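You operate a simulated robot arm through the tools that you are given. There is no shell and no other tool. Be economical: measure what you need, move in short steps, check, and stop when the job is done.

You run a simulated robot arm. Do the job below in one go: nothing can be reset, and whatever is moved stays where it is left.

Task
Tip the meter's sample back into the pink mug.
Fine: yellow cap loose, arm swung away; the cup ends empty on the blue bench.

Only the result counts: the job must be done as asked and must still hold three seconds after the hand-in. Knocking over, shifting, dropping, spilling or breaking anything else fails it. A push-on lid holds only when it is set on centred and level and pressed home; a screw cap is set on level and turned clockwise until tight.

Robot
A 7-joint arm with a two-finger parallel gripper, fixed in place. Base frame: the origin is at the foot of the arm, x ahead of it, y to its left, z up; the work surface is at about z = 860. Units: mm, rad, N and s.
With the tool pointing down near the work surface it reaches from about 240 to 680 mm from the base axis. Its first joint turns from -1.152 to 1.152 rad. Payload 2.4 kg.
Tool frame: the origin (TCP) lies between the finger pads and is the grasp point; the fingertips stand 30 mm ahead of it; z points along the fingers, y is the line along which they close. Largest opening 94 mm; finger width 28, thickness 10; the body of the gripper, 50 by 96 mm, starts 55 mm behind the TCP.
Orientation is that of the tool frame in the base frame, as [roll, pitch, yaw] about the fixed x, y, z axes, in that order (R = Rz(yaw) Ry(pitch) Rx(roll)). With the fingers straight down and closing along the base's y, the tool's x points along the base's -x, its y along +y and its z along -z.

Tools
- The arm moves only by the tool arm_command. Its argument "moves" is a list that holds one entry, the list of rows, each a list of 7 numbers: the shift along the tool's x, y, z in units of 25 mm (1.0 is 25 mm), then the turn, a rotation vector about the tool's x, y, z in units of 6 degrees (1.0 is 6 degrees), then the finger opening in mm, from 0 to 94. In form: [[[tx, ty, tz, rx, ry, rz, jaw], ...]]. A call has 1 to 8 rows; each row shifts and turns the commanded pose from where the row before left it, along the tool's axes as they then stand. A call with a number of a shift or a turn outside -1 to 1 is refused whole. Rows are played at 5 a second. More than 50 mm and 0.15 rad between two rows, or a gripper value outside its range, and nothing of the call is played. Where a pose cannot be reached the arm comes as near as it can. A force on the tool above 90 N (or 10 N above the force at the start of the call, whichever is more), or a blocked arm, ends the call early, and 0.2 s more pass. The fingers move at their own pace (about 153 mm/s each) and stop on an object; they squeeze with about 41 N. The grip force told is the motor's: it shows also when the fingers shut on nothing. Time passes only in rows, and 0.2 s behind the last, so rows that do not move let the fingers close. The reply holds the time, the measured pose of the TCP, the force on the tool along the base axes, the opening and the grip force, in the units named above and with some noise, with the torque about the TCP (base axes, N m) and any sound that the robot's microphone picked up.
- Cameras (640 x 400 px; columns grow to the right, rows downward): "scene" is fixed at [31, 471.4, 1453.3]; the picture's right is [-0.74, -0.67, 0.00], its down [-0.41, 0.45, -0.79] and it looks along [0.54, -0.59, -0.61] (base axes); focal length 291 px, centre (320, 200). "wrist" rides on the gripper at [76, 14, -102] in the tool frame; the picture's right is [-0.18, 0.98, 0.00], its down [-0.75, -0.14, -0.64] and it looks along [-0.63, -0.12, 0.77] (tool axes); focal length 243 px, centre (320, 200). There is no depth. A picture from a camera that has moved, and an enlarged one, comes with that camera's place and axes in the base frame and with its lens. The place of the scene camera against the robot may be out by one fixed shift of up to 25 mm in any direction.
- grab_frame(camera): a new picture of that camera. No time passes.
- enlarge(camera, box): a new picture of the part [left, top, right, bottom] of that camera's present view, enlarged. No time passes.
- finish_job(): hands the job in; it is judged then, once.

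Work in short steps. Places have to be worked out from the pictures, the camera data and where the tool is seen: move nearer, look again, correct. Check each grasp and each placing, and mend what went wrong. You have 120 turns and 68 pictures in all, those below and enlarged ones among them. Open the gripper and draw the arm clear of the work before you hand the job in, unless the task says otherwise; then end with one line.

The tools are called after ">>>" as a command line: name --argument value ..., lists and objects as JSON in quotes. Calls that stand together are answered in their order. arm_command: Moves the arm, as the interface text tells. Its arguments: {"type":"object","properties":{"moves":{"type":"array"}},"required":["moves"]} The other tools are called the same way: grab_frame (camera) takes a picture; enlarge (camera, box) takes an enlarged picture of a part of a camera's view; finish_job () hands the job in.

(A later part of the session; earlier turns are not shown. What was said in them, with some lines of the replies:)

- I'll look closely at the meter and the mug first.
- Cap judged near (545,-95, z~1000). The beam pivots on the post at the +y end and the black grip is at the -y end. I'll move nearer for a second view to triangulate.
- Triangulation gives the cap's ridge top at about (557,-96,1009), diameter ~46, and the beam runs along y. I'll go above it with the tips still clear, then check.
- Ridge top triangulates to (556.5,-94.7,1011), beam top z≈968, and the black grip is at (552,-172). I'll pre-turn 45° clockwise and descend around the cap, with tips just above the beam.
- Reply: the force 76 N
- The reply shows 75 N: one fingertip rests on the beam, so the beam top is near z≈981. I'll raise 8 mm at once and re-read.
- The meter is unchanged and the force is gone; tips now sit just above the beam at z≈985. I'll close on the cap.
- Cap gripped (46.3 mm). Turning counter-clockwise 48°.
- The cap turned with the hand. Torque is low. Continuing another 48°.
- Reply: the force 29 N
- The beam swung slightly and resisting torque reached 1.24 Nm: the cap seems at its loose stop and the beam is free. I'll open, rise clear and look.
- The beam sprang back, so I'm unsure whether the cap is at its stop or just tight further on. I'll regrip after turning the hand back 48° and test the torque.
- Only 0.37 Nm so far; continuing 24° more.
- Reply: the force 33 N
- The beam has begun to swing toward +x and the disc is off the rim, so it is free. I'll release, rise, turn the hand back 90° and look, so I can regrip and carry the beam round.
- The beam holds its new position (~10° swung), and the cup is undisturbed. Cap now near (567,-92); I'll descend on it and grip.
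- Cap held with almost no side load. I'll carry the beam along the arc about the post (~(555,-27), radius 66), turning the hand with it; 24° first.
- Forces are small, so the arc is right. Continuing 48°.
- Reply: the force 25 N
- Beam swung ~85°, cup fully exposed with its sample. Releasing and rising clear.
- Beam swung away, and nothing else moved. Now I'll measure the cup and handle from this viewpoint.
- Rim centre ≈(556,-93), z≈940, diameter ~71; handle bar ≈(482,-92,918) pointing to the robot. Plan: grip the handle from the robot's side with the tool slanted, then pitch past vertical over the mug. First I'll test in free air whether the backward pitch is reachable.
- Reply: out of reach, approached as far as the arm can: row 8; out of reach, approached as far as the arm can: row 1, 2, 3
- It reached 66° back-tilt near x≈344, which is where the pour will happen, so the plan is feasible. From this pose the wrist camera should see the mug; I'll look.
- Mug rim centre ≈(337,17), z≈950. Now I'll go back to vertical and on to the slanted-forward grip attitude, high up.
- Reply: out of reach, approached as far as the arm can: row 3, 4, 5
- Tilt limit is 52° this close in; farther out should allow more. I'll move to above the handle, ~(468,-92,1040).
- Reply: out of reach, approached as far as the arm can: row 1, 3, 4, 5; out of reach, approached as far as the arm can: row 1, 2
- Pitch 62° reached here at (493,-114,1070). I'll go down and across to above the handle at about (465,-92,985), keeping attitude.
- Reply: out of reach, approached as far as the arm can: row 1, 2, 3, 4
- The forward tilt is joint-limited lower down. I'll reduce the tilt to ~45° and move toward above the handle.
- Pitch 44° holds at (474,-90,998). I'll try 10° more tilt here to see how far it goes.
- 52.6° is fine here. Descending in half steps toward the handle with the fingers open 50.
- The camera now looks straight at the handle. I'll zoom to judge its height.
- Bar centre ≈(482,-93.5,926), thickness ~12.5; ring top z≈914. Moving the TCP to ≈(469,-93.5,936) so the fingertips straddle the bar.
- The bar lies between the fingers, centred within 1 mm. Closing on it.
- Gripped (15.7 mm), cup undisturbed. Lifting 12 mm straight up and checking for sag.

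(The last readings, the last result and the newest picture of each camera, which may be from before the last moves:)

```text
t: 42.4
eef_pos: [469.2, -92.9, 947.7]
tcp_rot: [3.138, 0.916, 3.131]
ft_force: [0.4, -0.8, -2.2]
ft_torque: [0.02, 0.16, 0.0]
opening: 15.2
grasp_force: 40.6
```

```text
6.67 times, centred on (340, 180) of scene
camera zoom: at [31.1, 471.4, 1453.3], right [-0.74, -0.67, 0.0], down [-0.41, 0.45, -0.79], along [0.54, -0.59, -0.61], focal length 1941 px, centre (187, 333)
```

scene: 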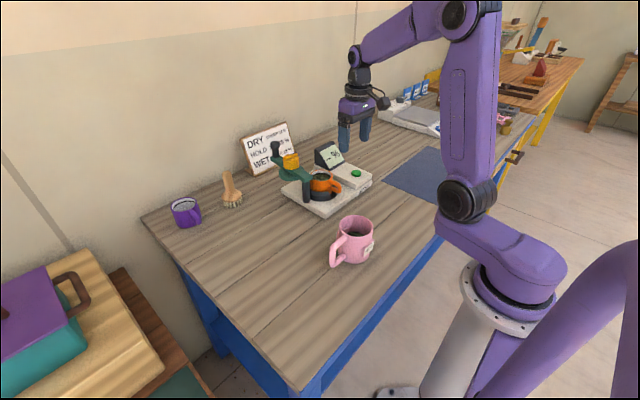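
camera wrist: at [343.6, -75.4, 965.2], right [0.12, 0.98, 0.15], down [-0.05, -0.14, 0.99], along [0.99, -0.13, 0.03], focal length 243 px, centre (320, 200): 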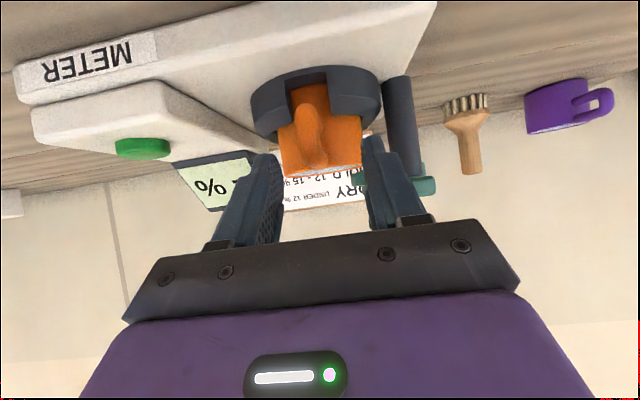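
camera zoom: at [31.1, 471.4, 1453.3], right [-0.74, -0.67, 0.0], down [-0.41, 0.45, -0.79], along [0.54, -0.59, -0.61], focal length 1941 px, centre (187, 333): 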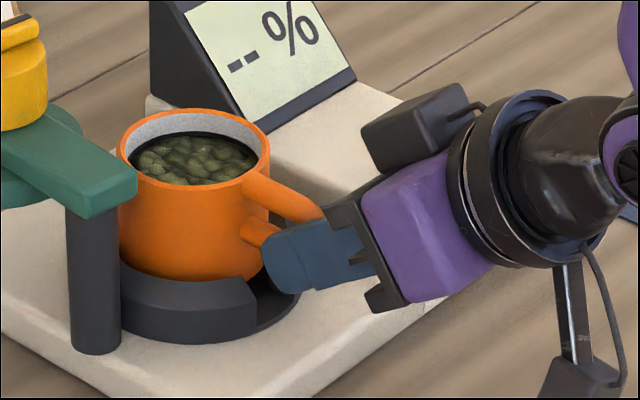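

Clean lift (about 2 N weight, no sag). Lifting 75 mm more.

>>> arm_command --moves '[[[-0.476, 0, -0.364, 0, 0, 0, 5], [-0.476, 0, -0.364, 0, 0, 0, 5], [-0.476, 0, -0.364, 0, 0, 0, 5], [-0.476, 0, -0.364, 0, 0, 0, 5], [-0.476, 0, -0.364, 0, 0, 0, 5]]]'

>>> enlarge --camera "scene" --box '[270, 110, 430, 230]'

```text
t: 43.6
eef_pos: [468.3, -93.4, 1024.7]
tcp_rot: [3.135, 0.917, 3.128]
ft_force: [0.4, 0.1, -2.3]
ft_torque: [0.03, 0.15, -0.03]
opening: 12.3
grasp_force: 41.5
```

```text
3.33 times, centred on (350, 170) of scene
camera zoom: at [31.1, 471.4, 1453.3], right [-0.74, -0.67, 0.0], down [-0.41, 0.45, -0.79], along [0.54, -0.59, -0.61], focal length 970 px, centre (220, 300)
```

zoom: 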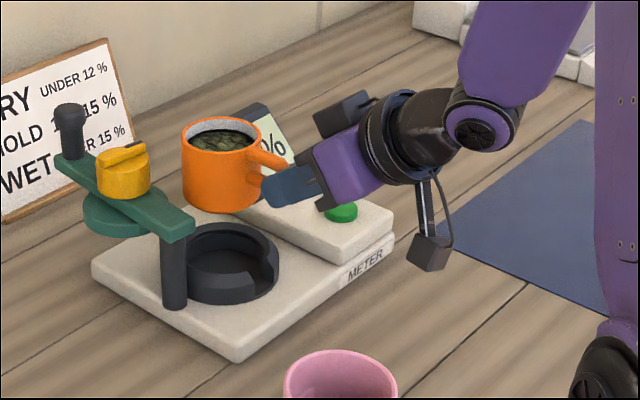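

The cup is clear and level. I'll draw it back 70 mm toward the robot before turning, watching that the tilt holds.

>>> arm_command --moves '[[[0.2, 0, -0.27, 0, 0, 0, 5], [0.37, 0, -0.48, 0, 0, 0, 5], [0.37, 0, -0.48, 0, 0, 0, 5], [0.37, 0, -0.48, 0, 0, 0, 5], [0.37, 0, -0.48, 0, 0, 0, 5]]]'

```text
t: 44.8
eef_pos: [399.8, -92.2, 1023.4]
tcp_rot: [3.137, 0.916, 3.128]
ft_force: [0.3, 0.2, -1.7]
ft_torque: [-0.05, 0.15, -0.03]
opening: 12.3
grasp_force: 41.4
```

Tilt held. Now yawing 24° counter-clockwise about the vertical, in small rows.

>>> arm_command --moves '[[[0, 0, 0, -0.4, 0, -0.3, 5], [0, 0, 0, -0.794, 0, -0.608, 5], [0, 0, 0, -0.794, 0, -0.608, 5], [0, 0, 0, -0.794, 0, -0.608, 5], [0, 0, 0, -0.4, 0, -0.3, 5]]]'

>>> grab_frame --camera "scene"

```text
t: 46.0
eef_pos: [401.3, -92.8, 1024.1]
tcp_rot: [3.138, 0.918, -2.736]
ft_force: [-1.2, -0.5, -2.0]
ft_torque: [-0.07, 0.15, 0.04]
opening: 12.2
grasp_force: 40.7
```

```text
29 pictures are left
```

scene: 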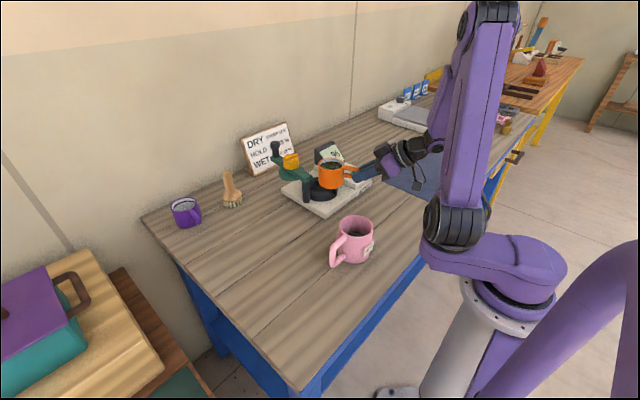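

Steady. Continue yawing 24° more (to ~48°).

>>> arm_command --moves '[[[0, 0, 0, -0.4, 0, -0.3, 5], [0, 0, 0, -0.794, 0, -0.608, 5], [0, 0, 0, -0.794, 0, -0.608, 5], [0, 0, 0, -0.794, 0, -0.608, 5], [0, 0, 0, -0.4, 0, -0.3, 5]]]'

```text
t: 47.2
eef_pos: [401.1, -92.3, 1022.7]
tcp_rot: [3.135, 0.918, -2.316]
ft_force: [0.8, 0.3, -1.7]
ft_torque: [-0.1, 0.09, 0.06]
opening: 12.4
grasp_force: 41.2
```

Works well. Another 24° to ~72°, so that the arm need not fold too close to its base at the mug.

>>> arm_command --moves '[[[0, 0, 0, -0.4, 0, -0.3, 5], [0, 0, 0, -0.794, 0, -0.608, 5], [0, 0, 0, -0.794, 0, -0.608, 5], [0, 0, 0, -0.794, 0, -0.608, 5], [0, 0, 0, -0.4, 0, -0.3, 5]]]'

```text
t: 48.4
eef_pos: [400.6, -93.5, 1023.4]
tcp_rot: [3.137, 0.92, -1.899]
ft_force: [-0.2, 0.5, -2.1]
ft_torque: [-0.17, 0.07, 0.0]
opening: 12.4
grasp_force: 40.7
```

Level and steady at ψ≈71°. Now I'll carry the cup sideways so its lip comes over the mug: TCP to ≈(298,-98), height kept (cup bottom ~975, mug rim ~950).

>>> arm_command --moves '[[[0.07, 0.3, -0.1, 0, 0, 0, 5], [0.13, 0.55, -0.175, 0, 0, 0, 5], [0.13, 0.55, -0.175, 0, 0, 0, 5], [0.13, 0.55, -0.175, 0, 0, 0, 5]]]'

>>> grab_frame --camera "scene"

```text
t: 49.4
eef_pos: [349.0, -95.2, 1024.2]
tcp_rot: [3.137, 0.919, -1.898]
ft_force: [0.7, 0.3, -2.1]
ft_torque: [-0.17, 0.08, 0.01]
opening: 12.5
grasp_force: 41.0
```

```text
28 pictures are left
```

scene: 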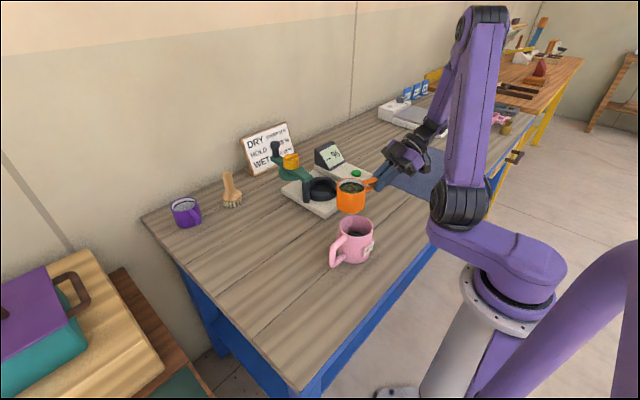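

Picture agrees: cup at ≈(377,-13), mug at ≈(336,19). Moving the remaining 50 mm.

>>> arm_command --moves '[[[0.11, 0.45, -0.155, 0, 0, 0, 5], [0.12, 0.48, -0.155, 0, 0, 0, 5], [0.12, 0.48, -0.155, 0, 0, 0, 5], [0.12, 0.48, -0.155, 0, 0, 0, 5]]]'

>>> enlarge --camera "scene" --box '[290, 140, 450, 280]'

```text
t: 50.4
eef_pos: [297.5, -98.5, 1024.1]
tcp_rot: [3.136, 0.919, -1.898]
ft_force: [0.1, 0.3, -1.3]
ft_torque: [-0.14, 0.04, -0.01]
opening: 12.1
grasp_force: 41.4
```

```text
2.86 times, centred on (370, 210) of scene
camera zoom: at [31.1, 471.4, 1453.3], right [-0.74, -0.67, 0.0], down [-0.41, 0.45, -0.79], along [0.54, -0.59, -0.61], focal length 832 px, centre (177, 171)
```

zoom: 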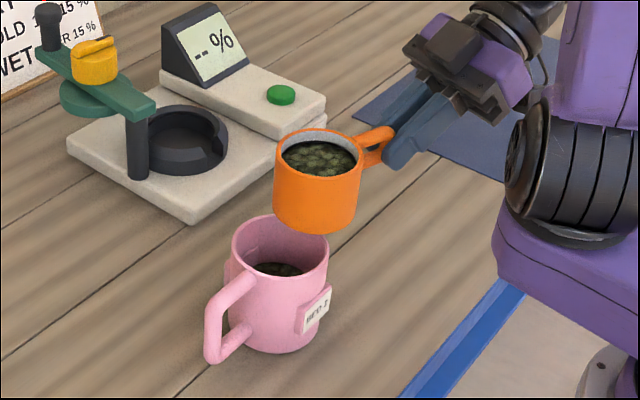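

Lip over the mug, everything clear. Start tipping about the lip: 24° while lowering ~16 mm.

>>> arm_command --moves '[[[-0.28, 0, -0.22, 0, 1, 0, 5], [-0.28, 0, -0.215, 0, 1, 0, 5], [-0.29, 0, -0.21, 0, 1, 0, 5], [-0.3, 0, -0.2, 0, 1, 0, 5]]]'

>>> enlarge --camera "scene" --box '[290, 140, 450, 280]'

```text
t: 51.4
eef_pos: [299.8, -93.2, 1058.6]
tcp_rot: [3.139, 0.498, -1.897]
ft_force: [-0.7, 0.8, -2.0]
ft_torque: [-0.12, 0.02, -0.03]
opening: 12.4
grasp_force: 40.4
```

```text
2.86 times, centred on (370, 210) of scene
camera zoom: at [31.1, 471.4, 1453.3], right [-0.74, -0.67, 0.0], down [-0.41, 0.45, -0.79], along [0.54, -0.59, -0.61], focal length 832 px, centre (177, 171)
```

zoom: 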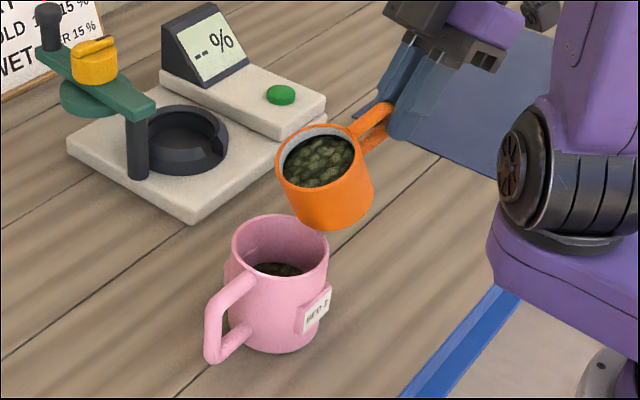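

On track (lip ≈(337,17,1020)). Tip 18° more, at half speed.

>>> arm_command --moves '[[[-0.162, 0, -0.093, 0, 0.5, 0, 5], [-0.162, 0, -0.093, 0, 0.5, 0, 5], [-0.165, 0, -0.09, 0, 0.5, 0, 5], [-0.165, 0, -0.09, 0, 0.5, 0, 5], [-0.17, 0, -0.09, 0, 0.5, 0, 5], [-0.17, 0, -0.09, 0, 0.5, 0, 5]]]'

>>> enlarge --camera "scene" --box '[290, 140, 450, 280]'

```text
t: 52.8
eef_pos: [304.7, -76.0, 1081.1]
tcp_rot: [3.139, 0.188, -1.897]
ft_force: [-0.5, 0.5, -1.6]
ft_torque: [-0.13, 0.02, -0.01]
opening: 12.1
grasp_force: 41.2
```

```text
2.86 times, centred on (370, 210) of scene
camera zoom: at [31.1, 471.4, 1453.3], right [-0.74, -0.67, 0.0], down [-0.41, 0.45, -0.79], along [0.54, -0.59, -0.61], focal length 832 px, centre (177, 171)
```

zoom: 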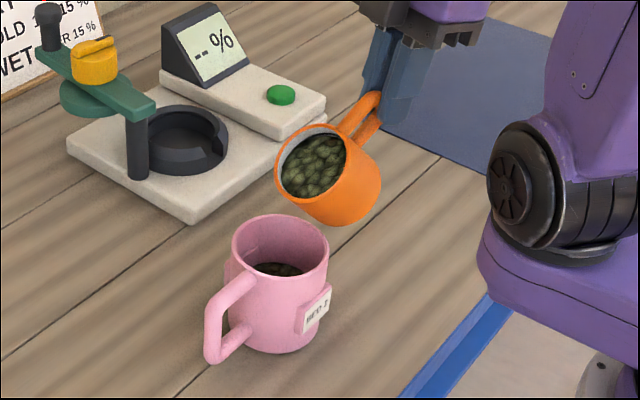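

Lip still at (337,17,1008), sample not yet moving. Tip 18° more, lowering ~18 mm.

>>> arm_command --moves '[[[-0.18, 0, -0.045, 0, 0.5, 0, 5], [-0.185, 0, -0.045, 0, 0.5, 0, 5], [-0.19, 0, -0.045, 0, 0.5, 0, 5], [-0.197, 0, -0.045, 0, 0.5, 0, 5], [-0.2, 0, -0.045, 0, 0.5, 0, 5], [-0.205, 0, -0.045, 0, 0.5, 0, 5]]]'

>>> enlarge --camera "scene" --box '[290, 140, 450, 280]'

```text
t: 54.2
eef_pos: [315.6, -48.1, 1088.4]
tcp_rot: [3.138, -0.128, -1.895]
ft_force: [-0.7, 0.1, -2.8]
ft_torque: [-0.05, 0.03, 0.0]
opening: 12.4
grasp_force: 41.1
```

```text
2.86 times, centred on (370, 210) of scene
camera zoom: at [31.1, 471.4, 1453.3], right [-0.74, -0.67, 0.0], down [-0.41, 0.45, -0.79], along [0.54, -0.59, -0.61], focal length 832 px, centre (177, 171)
```

zoom: 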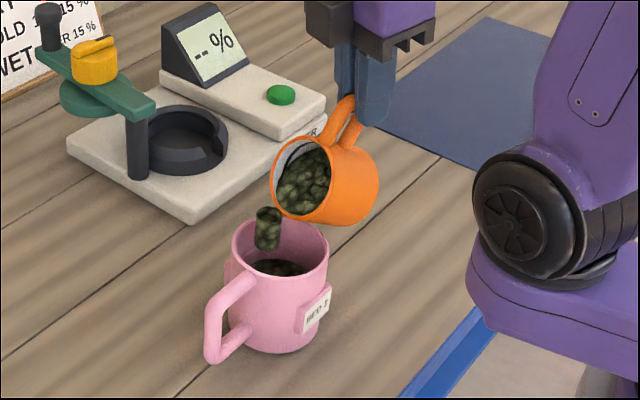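

Pouring has begun and falls inside the mug. Continue 18° more, slightly lower and back.

>>> arm_command --moves '[[[-0.18, 0, -0.11, 0, 0.5, 0, 5], [-0.18, 0, -0.11, 0, 0.5, 0, 5], [-0.18, 0, -0.11, 0, 0.5, 0, 5], [-0.18, 0, -0.11, 0, 0.5, 0, 5], [-0.18, 0, -0.11, 0, 0.5, 0, 5], [-0.18, 0, -0.11, 0, 0.5, 0, 5]]]'

>>> enlarge --camera "scene" --box '[290, 140, 450, 280]'

```text
t: 55.6
eef_pos: [323.5, -20.8, 1097.9]
tcp_rot: [3.139, -0.443, -1.894]
ft_force: [-0.1, 0.5, -1.6]
ft_torque: [-0.01, 0.0, 0.02]
opening: 12.2
grasp_force: 40.8
```

```text
2.86 times, centred on (370, 210) of scene
camera zoom: at [31.1, 471.4, 1453.3], right [-0.74, -0.67, 0.0], down [-0.41, 0.45, -0.79], along [0.54, -0.59, -0.61], focal length 832 px, centre (177, 171)
```

zoom: 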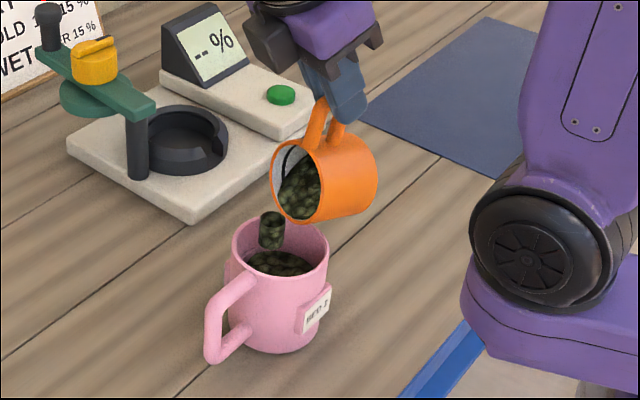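

Good: the mug is filling cleanly. Continue 18° (to ~96°), holding the lip's place.

>>> arm_command --moves '[[[-0.197, 0, -0.145, 0, 0.5, 0, 5], [-0.197, 0, -0.145, 0, 0.5, 0, 5], [-0.197, 0, -0.145, 0, 0.5, 0, 5], [-0.197, 0, -0.145, 0, 0.5, 0, 5], [-0.197, 0, -0.145, 0, 0.5, 0, 5], [-0.197, 0, -0.145, 0, 0.5, 0, 5]]]'

>>> enlarge --camera "scene" --box '[290, 140, 450, 280]'

```text
t: 57.0
eef_pos: [336.2, 14.1, 1099.3]
tcp_rot: [3.139, -0.756, -1.89]
ft_force: [0.2, 1.0, -1.3]
ft_torque: [0.07, -0.03, 0.02]
opening: 12.5
grasp_force: 41.2
```

```text
2.86 times, centred on (370, 210) of scene
camera zoom: at [31.1, 471.4, 1453.3], right [-0.74, -0.67, 0.0], down [-0.41, 0.45, -0.79], along [0.54, -0.59, -0.61], focal length 832 px, centre (177, 171)
```

zoom: 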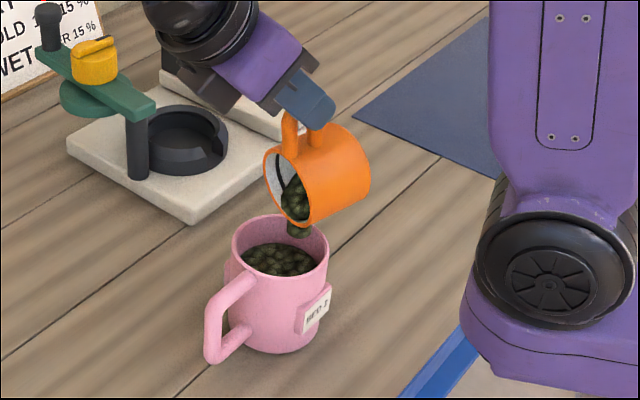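

Going on 12° more about the lip, checking reach.

>>> arm_command --moves '[[[-0.197, 0, -0.165, 0, 0.5, 0, 5], [-0.197, 0, -0.165, 0, 0.5, 0, 5], [-0.197, 0, -0.165, 0, 0.5, 0, 5], [-0.197, 0, -0.165, 0, 0.5, 0, 5]]]'

```text
t: 58.0
eef_pos: [343.6, 37.4, 1096.8]
tcp_rot: [3.135, -0.965, -1.891]
ft_force: [0.1, -0.3, -1.0]
ft_torque: [0.01, -0.01, 0.02]
opening: 12.0
grasp_force: 41.1
```

Reachable so far (T≈108°). 15° more.

>>> arm_command --moves '[[[-0.197, 0, -0.165, 0, 0.5, 0, 5], [-0.197, 0, -0.165, 0, 0.5, 0, 5], [-0.197, 0, -0.165, 0, 0.5, 0, 5], [-0.197, 0, -0.165, 0, 0.5, 0, 5], [-0.197, 0, -0.165, 0, 0.5, 0, 5], [0, 0, 0, 0, 0, 0, 5], [0, 0, 0, 0, 0, 0, 5]]]'

>>> enlarge --camera "scene" --box '[290, 140, 450, 280]'

>>> grab_frame --camera "wrist"

```text
t: 59.6
eef_pos: [353.4, 66.4, 1084.9]
tcp_rot: [3.133, -1.228, -1.885]
ft_force: [-0.4, 0.9, -1.9]
ft_torque: [0.03, -0.01, 0.01]
opening: 12.0
grasp_force: 41.0
```

```text
2.86 times, centred on (370, 210) of scene
camera zoom: at [31.1, 471.4, 1453.3], right [-0.74, -0.67, 0.0], down [-0.41, 0.45, -0.79], along [0.54, -0.59, -0.61], focal length 832 px, centre (177, 171)
```

zoom: 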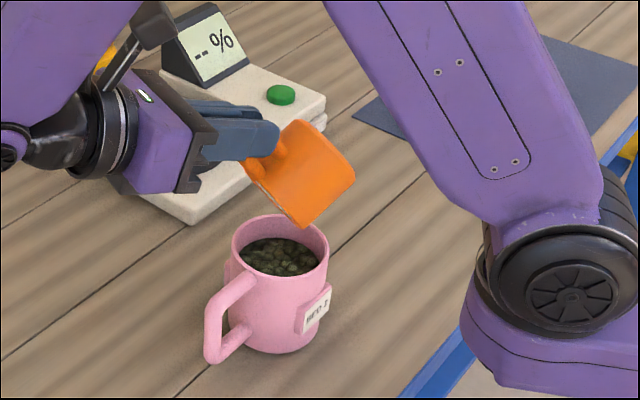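

```text
20 pictures are left
camera wrist: at [362.4, 138.1, 1190.5], right [-0.91, 0.37, -0.17], down [0.41, 0.77, -0.49], along [-0.05, -0.52, -0.85], focal length 243 px, centre (320, 200)
```

wrist: 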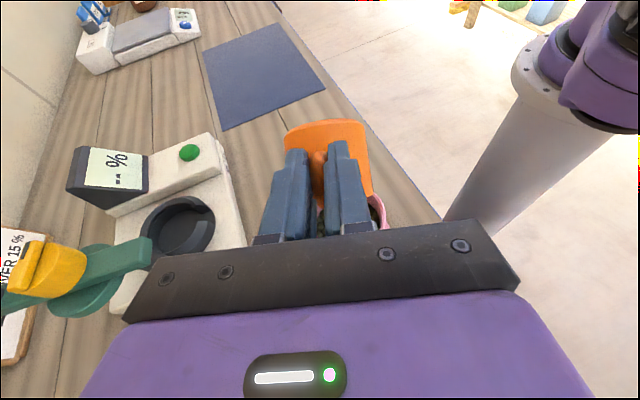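

T≈123°, no more falling seen. I'll tip a little further and give a small shake to drop any remnants.

>>> arm_command --moves '[[[-0.197, 0, -0.165, 0, 0.5, 0, 5], [-0.197, 0, -0.165, 0, 0.5, 0, 5], [0.12, 0, 0.1, 0, -0.3, 0, 5], [-0.12, 0, -0.1, 0, 0.3, 0, 5], [0.12, 0, 0.1, 0, -0.3, 0, 5], [-0.12, 0, -0.1, 0, 0.3, 0, 5], [0, 0, 0, 0, 0, 0, 5], [0, 0, 0, 0, 0, 0, 5]]]'

>>> enlarge --camera "scene" --box '[290, 140, 450, 280]'

```text
t: 61.4
eef_pos: [355.8, 76.3, 1078.3]
tcp_rot: [3.127, -1.331, -1.881]
ft_force: [-0.3, -0.6, -1.1]
ft_torque: [0.09, -0.01, 0.0]
opening: 12.4
grasp_force: 40.9
```

```text
2.86 times, centred on (370, 210) of scene
camera zoom: at [31.1, 471.4, 1453.3], right [-0.74, -0.67, 0.0], down [-0.41, 0.45, -0.79], along [0.54, -0.59, -0.61], focal length 832 px, centre (177, 171)
```

zoom: 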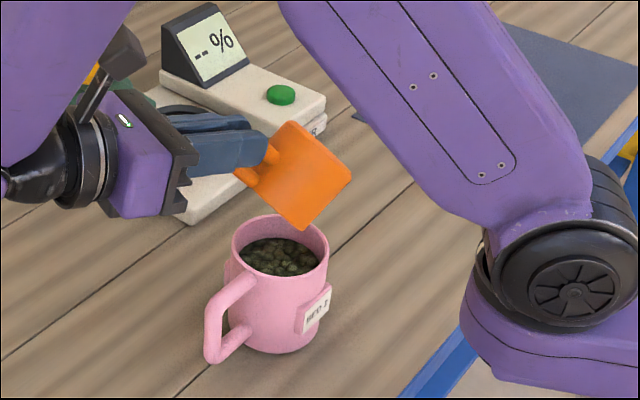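

Emptied as far as can be seen. Now I'll reverse the tilt while raising ~48 mm so the cup clears the mug.

>>> arm_command --moves '[[[0.7, 0, 0.25, 0, -1, 0, 5], [0.69, 0, 0.22, 0, -1, 0, 5], [0.68, 0, 0.19, 0, -1, 0, 5], [0.66, 0, 0.16, 0, -1, 0, 5], [0.64, 0, 0.13, 0, -1, 0, 5], [0.62, 0, 0.11, 0, -1, 0, 5]]]'

>>> arm_command --moves '[[[0.394, 0, 0.329, 0, -1, 0, 5], [0.394, 0, 0.329, 0, -1, 0, 5], [0.394, 0, 0.329, 0, -1, 0, 5], [0.394, 0, 0.329, 0, -1, 0, 5], [0.394, 0, 0.329, 0, -1, 0, 5], [0.394, 0, 0.329, 0, -1, 0, 5], [0.394, 0, 0.329, 0, -1, 0, 5], [0.394, 0, 0.329, 0, -1, 0, 5]]]'

>>> enlarge --camera "scene" --box '[290, 140, 450, 280]'

```text
t: 62.8
eef_pos: [332.9, 9.4, 1153.9]
tcp_rot: [3.135, -0.703, -1.889]
ft_force: [0.0, 0.1, -1.0]
ft_torque: [0.02, -0.02, 0.0]
opening: 12.1
grasp_force: 40.5
```

```text
t: 64.6
eef_pos: [303.7, -79.5, 1118.6]
tcp_rot: [3.137, 0.135, -1.895]
ft_force: [0.5, -0.5, -0.8]
ft_torque: [-0.04, 0.0, 0.03]
opening: 12.3
grasp_force: 41.1
```

```text
2.86 times, centred on (370, 210) of scene
camera zoom: at [31.0, 471.4, 1453.3], right [-0.74, -0.67, 0.0], down [-0.41, 0.45, -0.79], along [0.54, -0.59, -0.61], focal length 832 px, centre (177, 171)
```

zoom: 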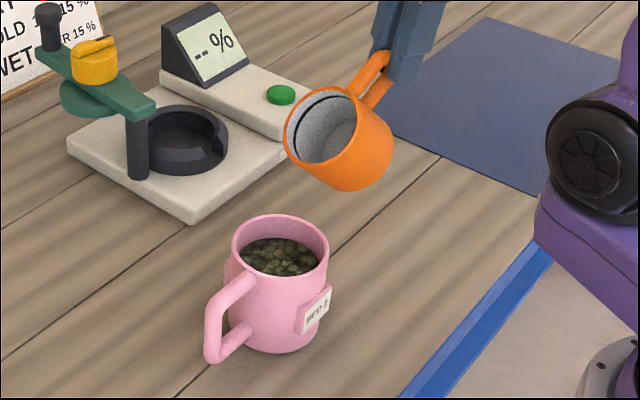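

The cup is empty and the mug holds all of it. Righting the cup the last 45°.

>>> arm_command --moves '[[[0.394, 0, 0.27, 0, -1, 0, 5], [0.394, 0, 0.27, 0, -1, 0, 5], [0.394, 0, 0.27, 0, -1, 0, 5], [0.394, 0, 0.27, 0, -1, 0, 5], [0.394, 0, 0.27, 0, -1, 0, 5], [0.37, 0, 0.28, 0, -1, 0, 5], [0.37, 0, 0.29, 0, -1, 0, 5], [0.17, 0, 0.13, 0, -0.48, 0, 5]]]'

```text
t: 66.4
eef_pos: [292.6, -115.3, 1041.5]
tcp_rot: [3.137, 0.92, -1.899]
ft_force: [-0.3, 0.2, -1.3]
ft_torque: [-0.06, 0.03, -0.04]
opening: 12.1
grasp_force: 40.1
```

Cup upright at z+. Carry it across to above the free spot on the bare bench: cup centre ≈(478,88), TCP ≈(450,6).

>>> arm_command --moves '[[[-0.3, -0.33, 0.4, 0, 0, 0, 5], [-0.571, -0.629, 0.75, 0, 0, 0, 5], [-0.571, -0.629, 0.75, 0, 0, 0, 5], [-0.571, -0.629, 0.75, 0, 0, 0, 5], [-0.571, -0.629, 0.75, 0, 0, 0, 5], [-0.571, -0.629, 0.75, 0, 0, 0, 5], [-0.571, -0.629, 0.75, 0, 0, 0, 5], [-0.28, -0.3, 0.36, 0, 0, 0, 5]]]'

>>> enlarge --camera "scene" --box '[250, 130, 430, 280]'

```text
t: 68.2
eef_pos: [450.1, 5.8, 1042.4]
tcp_rot: [3.135, 0.919, -1.9]
ft_force: [0.9, 0.3, -1.9]
ft_torque: [-0.06, 0.04, 0.01]
opening: 12.0
grasp_force: 41.3
```

```text
2.67 times, centred on (340, 205) of scene
camera zoom: at [31.1, 471.4, 1453.3], right [-0.74, -0.67, 0.0], down [-0.41, 0.45, -0.79], along [0.54, -0.59, -0.61], focal length 776 px, centre (267, 187)
```

zoom: 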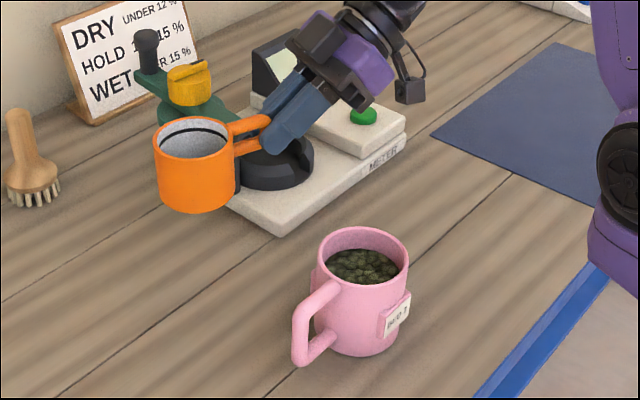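

Clear of everything. Lowering 105 mm.

>>> arm_command --moves '[[[0.478, 0, 0.364, 0, 0, 0, 5], [0.478, 0, 0.364, 0, 0, 0, 5], [0.478, 0, 0.364, 0, 0, 0, 5], [0.478, 0, 0.364, 0, 0, 0, 5], [0.478, 0, 0.364, 0, 0, 0, 5], [0.478, 0, 0.364, 0, 0, 0, 5], [0.478, 0, 0.364, 0, 0, 0, 5]]]'

>>> enlarge --camera "scene" --box '[250, 130, 430, 280]'

```text
t: 69.8
eef_pos: [447.9, 6.8, 935.9]
tcp_rot: [3.137, 0.917, -1.901]
ft_force: [0.2, 0.1, -1.2]
ft_torque: [-0.09, 0.05, 0.01]
opening: 12.3
grasp_force: 41.2
```

```text
2.67 times, centred on (340, 205) of scene
camera zoom: at [31.1, 471.4, 1453.3], right [-0.74, -0.67, 0.0], down [-0.41, 0.45, -0.79], along [0.54, -0.59, -0.61], focal length 776 px, centre (267, 187)
```

zoom: 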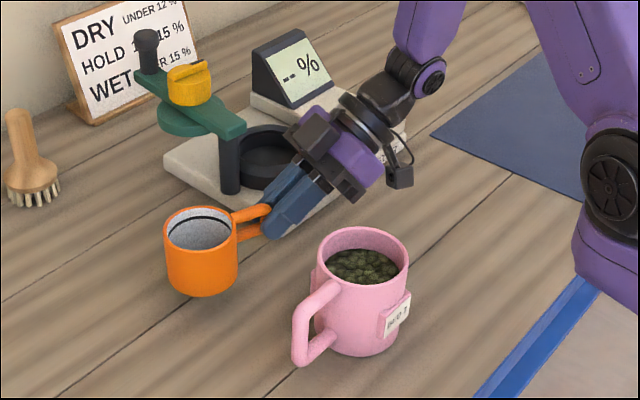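

Level and near the surface. Lowering another 18 mm gently, watching the force.

>>> arm_command --moves '[[[0.115, 0, 0.087, 0, 0, 0, 5], [0.115, 0, 0.087, 0, 0, 0, 5], [0.115, 0, 0.087, 0, 0, 0, 5], [0.115, 0, 0.087, 0, 0, 0, 5], [0.115, 0, 0.087, 0, 0, 0, 5]]]'

```text
t: 71.0
eef_pos: [448.3, 7.7, 919.0]
tcp_rot: [3.137, 0.919, -1.9]
ft_force: [0.7, -0.6, -1.4]
ft_torque: [-0.08, 0.03, 0.01]
opening: 12.2
grasp_force: 40.9
```

>>> arm_command --moves '[[[0.064, 0, 0.048, 0, 0, 0, 5], [0.064, 0, 0.048, 0, 0, 0, 5], [0.064, 0, 0.048, 0, 0, 0, 5]]]'

>>> enlarge --camera "scene" --box '[280, 180, 360, 250]'

```text
t: 71.8
eef_pos: [448.0, 6.6, 912.8]
tcp_rot: [3.135, 0.917, -1.898]
ft_force: [-0.1, -0.4, -1.0]
ft_torque: [-0.09, 0.02, -0.02]
opening: 12.3
grasp_force: 41.0
```

```text
5.71 times, centred on (320, 215) of scene
camera zoom: at [31.1, 471.4, 1453.3], right [-0.74, -0.67, 0.0], down [-0.41, 0.45, -0.79], along [0.54, -0.59, -0.61], focal length 1664 px, centre (320, 114)
```

zoom: 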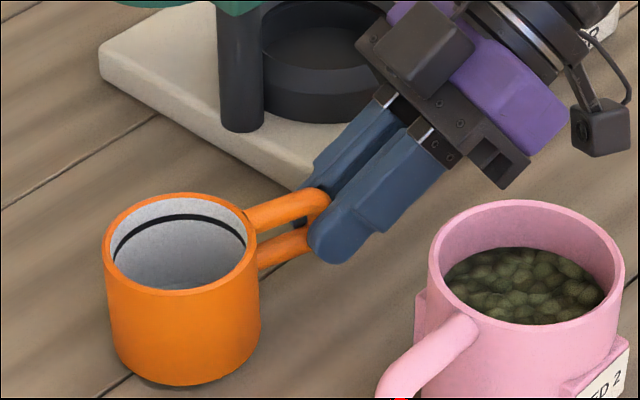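

Still free by the force; continuing in 1.5 mm steps.

>>> arm_command --moves '[[[0.048, 0, 0.036, 0, 0, 0, 5], [0.048, 0, 0.036, 0, 0, 0, 5], [0, 0, 0, 0, 0, 0, 5]]]'

>>> arm_command --moves '[[[0.048, 0, 0.036, 0, 0, 0, 5], [0.048, 0, 0.036, 0, 0, 0, 5], [0, 0, 0, 0, 0, 0, 5]]]'

```text
t: 72.6
eef_pos: [448.6, 6.8, 910.7]
tcp_rot: [3.14, 0.921, -1.896]
ft_force: [-0.4, -2.2, 16.2]
ft_torque: [1.22, -0.47, 0.05]
opening: 12.1
grasp_force: 41.0
```

```text
t: 73.4
eef_pos: [448.7, 6.4, 908.1]
tcp_rot: [3.139, 0.922, -1.899]
ft_force: [-4.3, -10.3, 27.4]
ft_torque: [0.97, -0.33, 0.03]
opening: 12.1
grasp_force: 41.1
```

Contact made (16–27 N). Back up 2.5 mm to unload, then open the fingers.

>>> arm_command --moves '[[[-0.08, 0, -0.06, 0, 0, 0, 5], [0, 0, 0, 0, 0, 0, 5], [0, 0, 0, 0, 0, 0, 22], [0, 0, 0, 0, 0, 0, 34], [0, 0, 0, 0, 0, 0, 34]]]'

>>> enlarge --camera "scene" --box '[280, 180, 360, 250]'

```text
t: 74.6
eef_pos: [448.0, 7.6, 909.4]
tcp_rot: [3.135, 0.918, -1.899]
ft_force: [-0.2, 0.1, 0.4]
ft_torque: [-0.02, 0.01, 0.0]
opening: 34.1
grasp_force: 0.1
```

```text
5.71 times, centred on (320, 215) of scene
camera zoom: at [31.0, 471.4, 1453.3], right [-0.74, -0.67, 0.0], down [-0.41, 0.45, -0.79], along [0.54, -0.59, -0.61], focal length 1664 px, centre (320, 114)
```

zoom: 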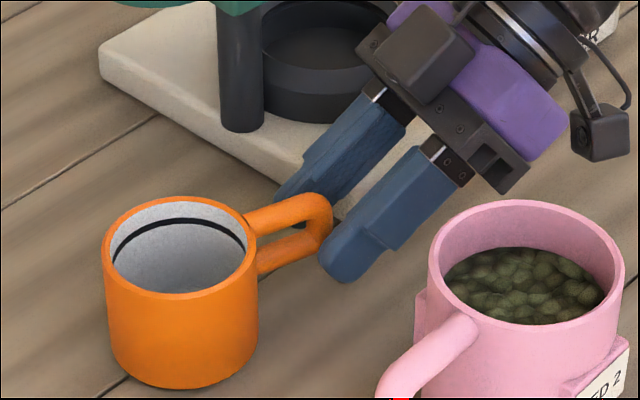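

The cup stands level and free. Withdrawing along the tool axis, then raising.

>>> arm_command --moves '[[[0, 0, -0.5, 0, 0, 0, 36], [0, 0, -0.8, 0, 0, 0, 36], [0, 0, -0.9, 0, 0, 0, 36], [-0.8, 0, -0.6, 0, 0, 0, 36], [-0.8, 0, -0.6, 0, 0, 0, 36], [-0.8, 0, -0.6, 0, 0, 0, 36], [-0.8, 0, -0.6, 0, 0, 0, 50]]]'

>>> arm_command --moves '[[[0, -0.5, 0, 0, 1, 0, 60], [0, -0.5, 0, 0, 1, 0, 60], [0, -0.5, 0, 0, 1, 0, 60], [0, -0.5, 0, 0, 1, 0, 60], [0, 0, -0.5, 0, 1, 0, 60], [0, 0, -0.5, 0, 1, 0, 60]]]'

>>> grab_frame --camera "scene"

>>> enlarge --camera "scene" --box '[250, 130, 410, 270]'

```text
t: 76.2
eef_pos: [435.9, -34.2, 1043.0]
tcp_rot: [3.133, 0.917, -1.9]
ft_force: [-0.2, -0.5, -0.6]
ft_torque: [0.0, 0.0, 0.02]
opening: 50.1
grasp_force: 0.2
```

```text
t: 77.6
eef_pos: [479.7, -60.8, 1064.6]
tcp_rot: [3.139, 0.287, -1.897]
ft_force: [0.1, 0.2, 0.4]
ft_torque: [-0.03, -0.06, 0.01]
opening: 59.8
grasp_force: 0.0
```

```text
13 pictures are left
```

scene: 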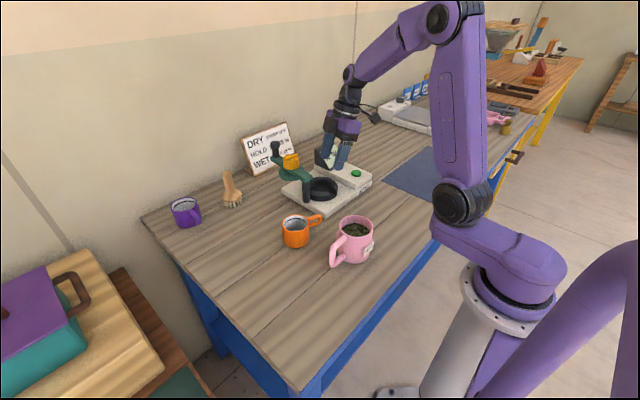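

```text
2.86 times, centred on (330, 200) of scene
camera zoom: at [31.0, 471.4, 1453.3], right [-0.74, -0.67, 0.0], down [-0.41, 0.45, -0.79], along [0.54, -0.59, -0.61], focal length 832 px, centre (291, 200)
```

zoom: 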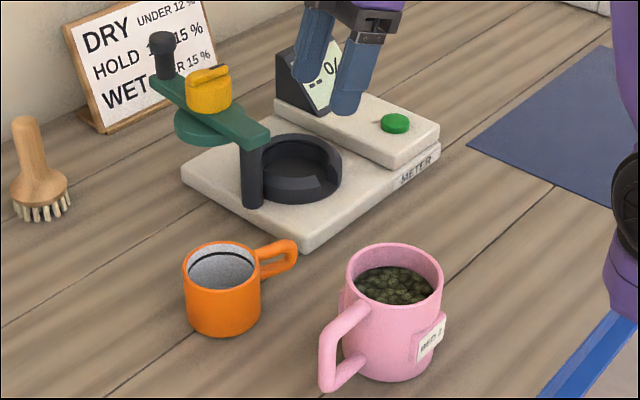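

All is in place: cup empty and upright on the bench, beam swung away, mug holding the sample with nothing spilt. Raising the arm clear.

>>> arm_command --moves '[[[0, 0, -0.9, 0, 0, 0, 60], [0, 0, -0.9, 0, 0, 0, 60], [0, 0, -0.9, 0, 0, 0, 60], [0, 0, -0.9, 0, 0, 0, 60]]]'

>>> grab_frame --camera "scene"

```text
t: 78.6
eef_pos: [471.8, -84.4, 1151.0]
tcp_rot: [3.137, 0.291, -1.897]
ft_force: [-0.8, 0.5, 0.0]
ft_torque: [-0.01, 0.05, -0.05]
opening: 60.1
grasp_force: 0.1
```

```text
11 pictures are left
```

scene: 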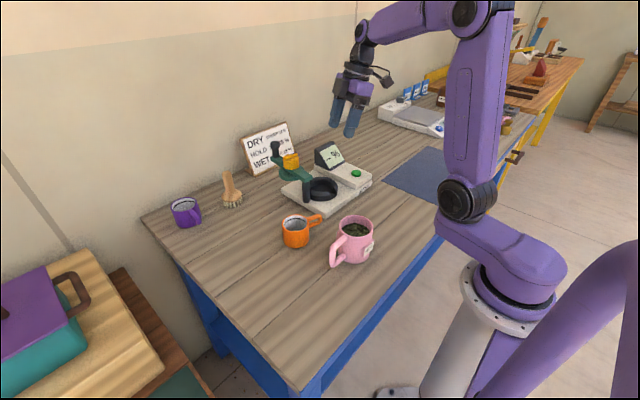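

The arm is clear, the gripper is open and everything is at rest; handing in.

>>> finish_job

```text
The job is handed in.
```

The meter's sample is back in the pink mug with no spill seen; the cup stands empty on the blue bench, the yellow cap is loosened and the meter's arm is swung away.
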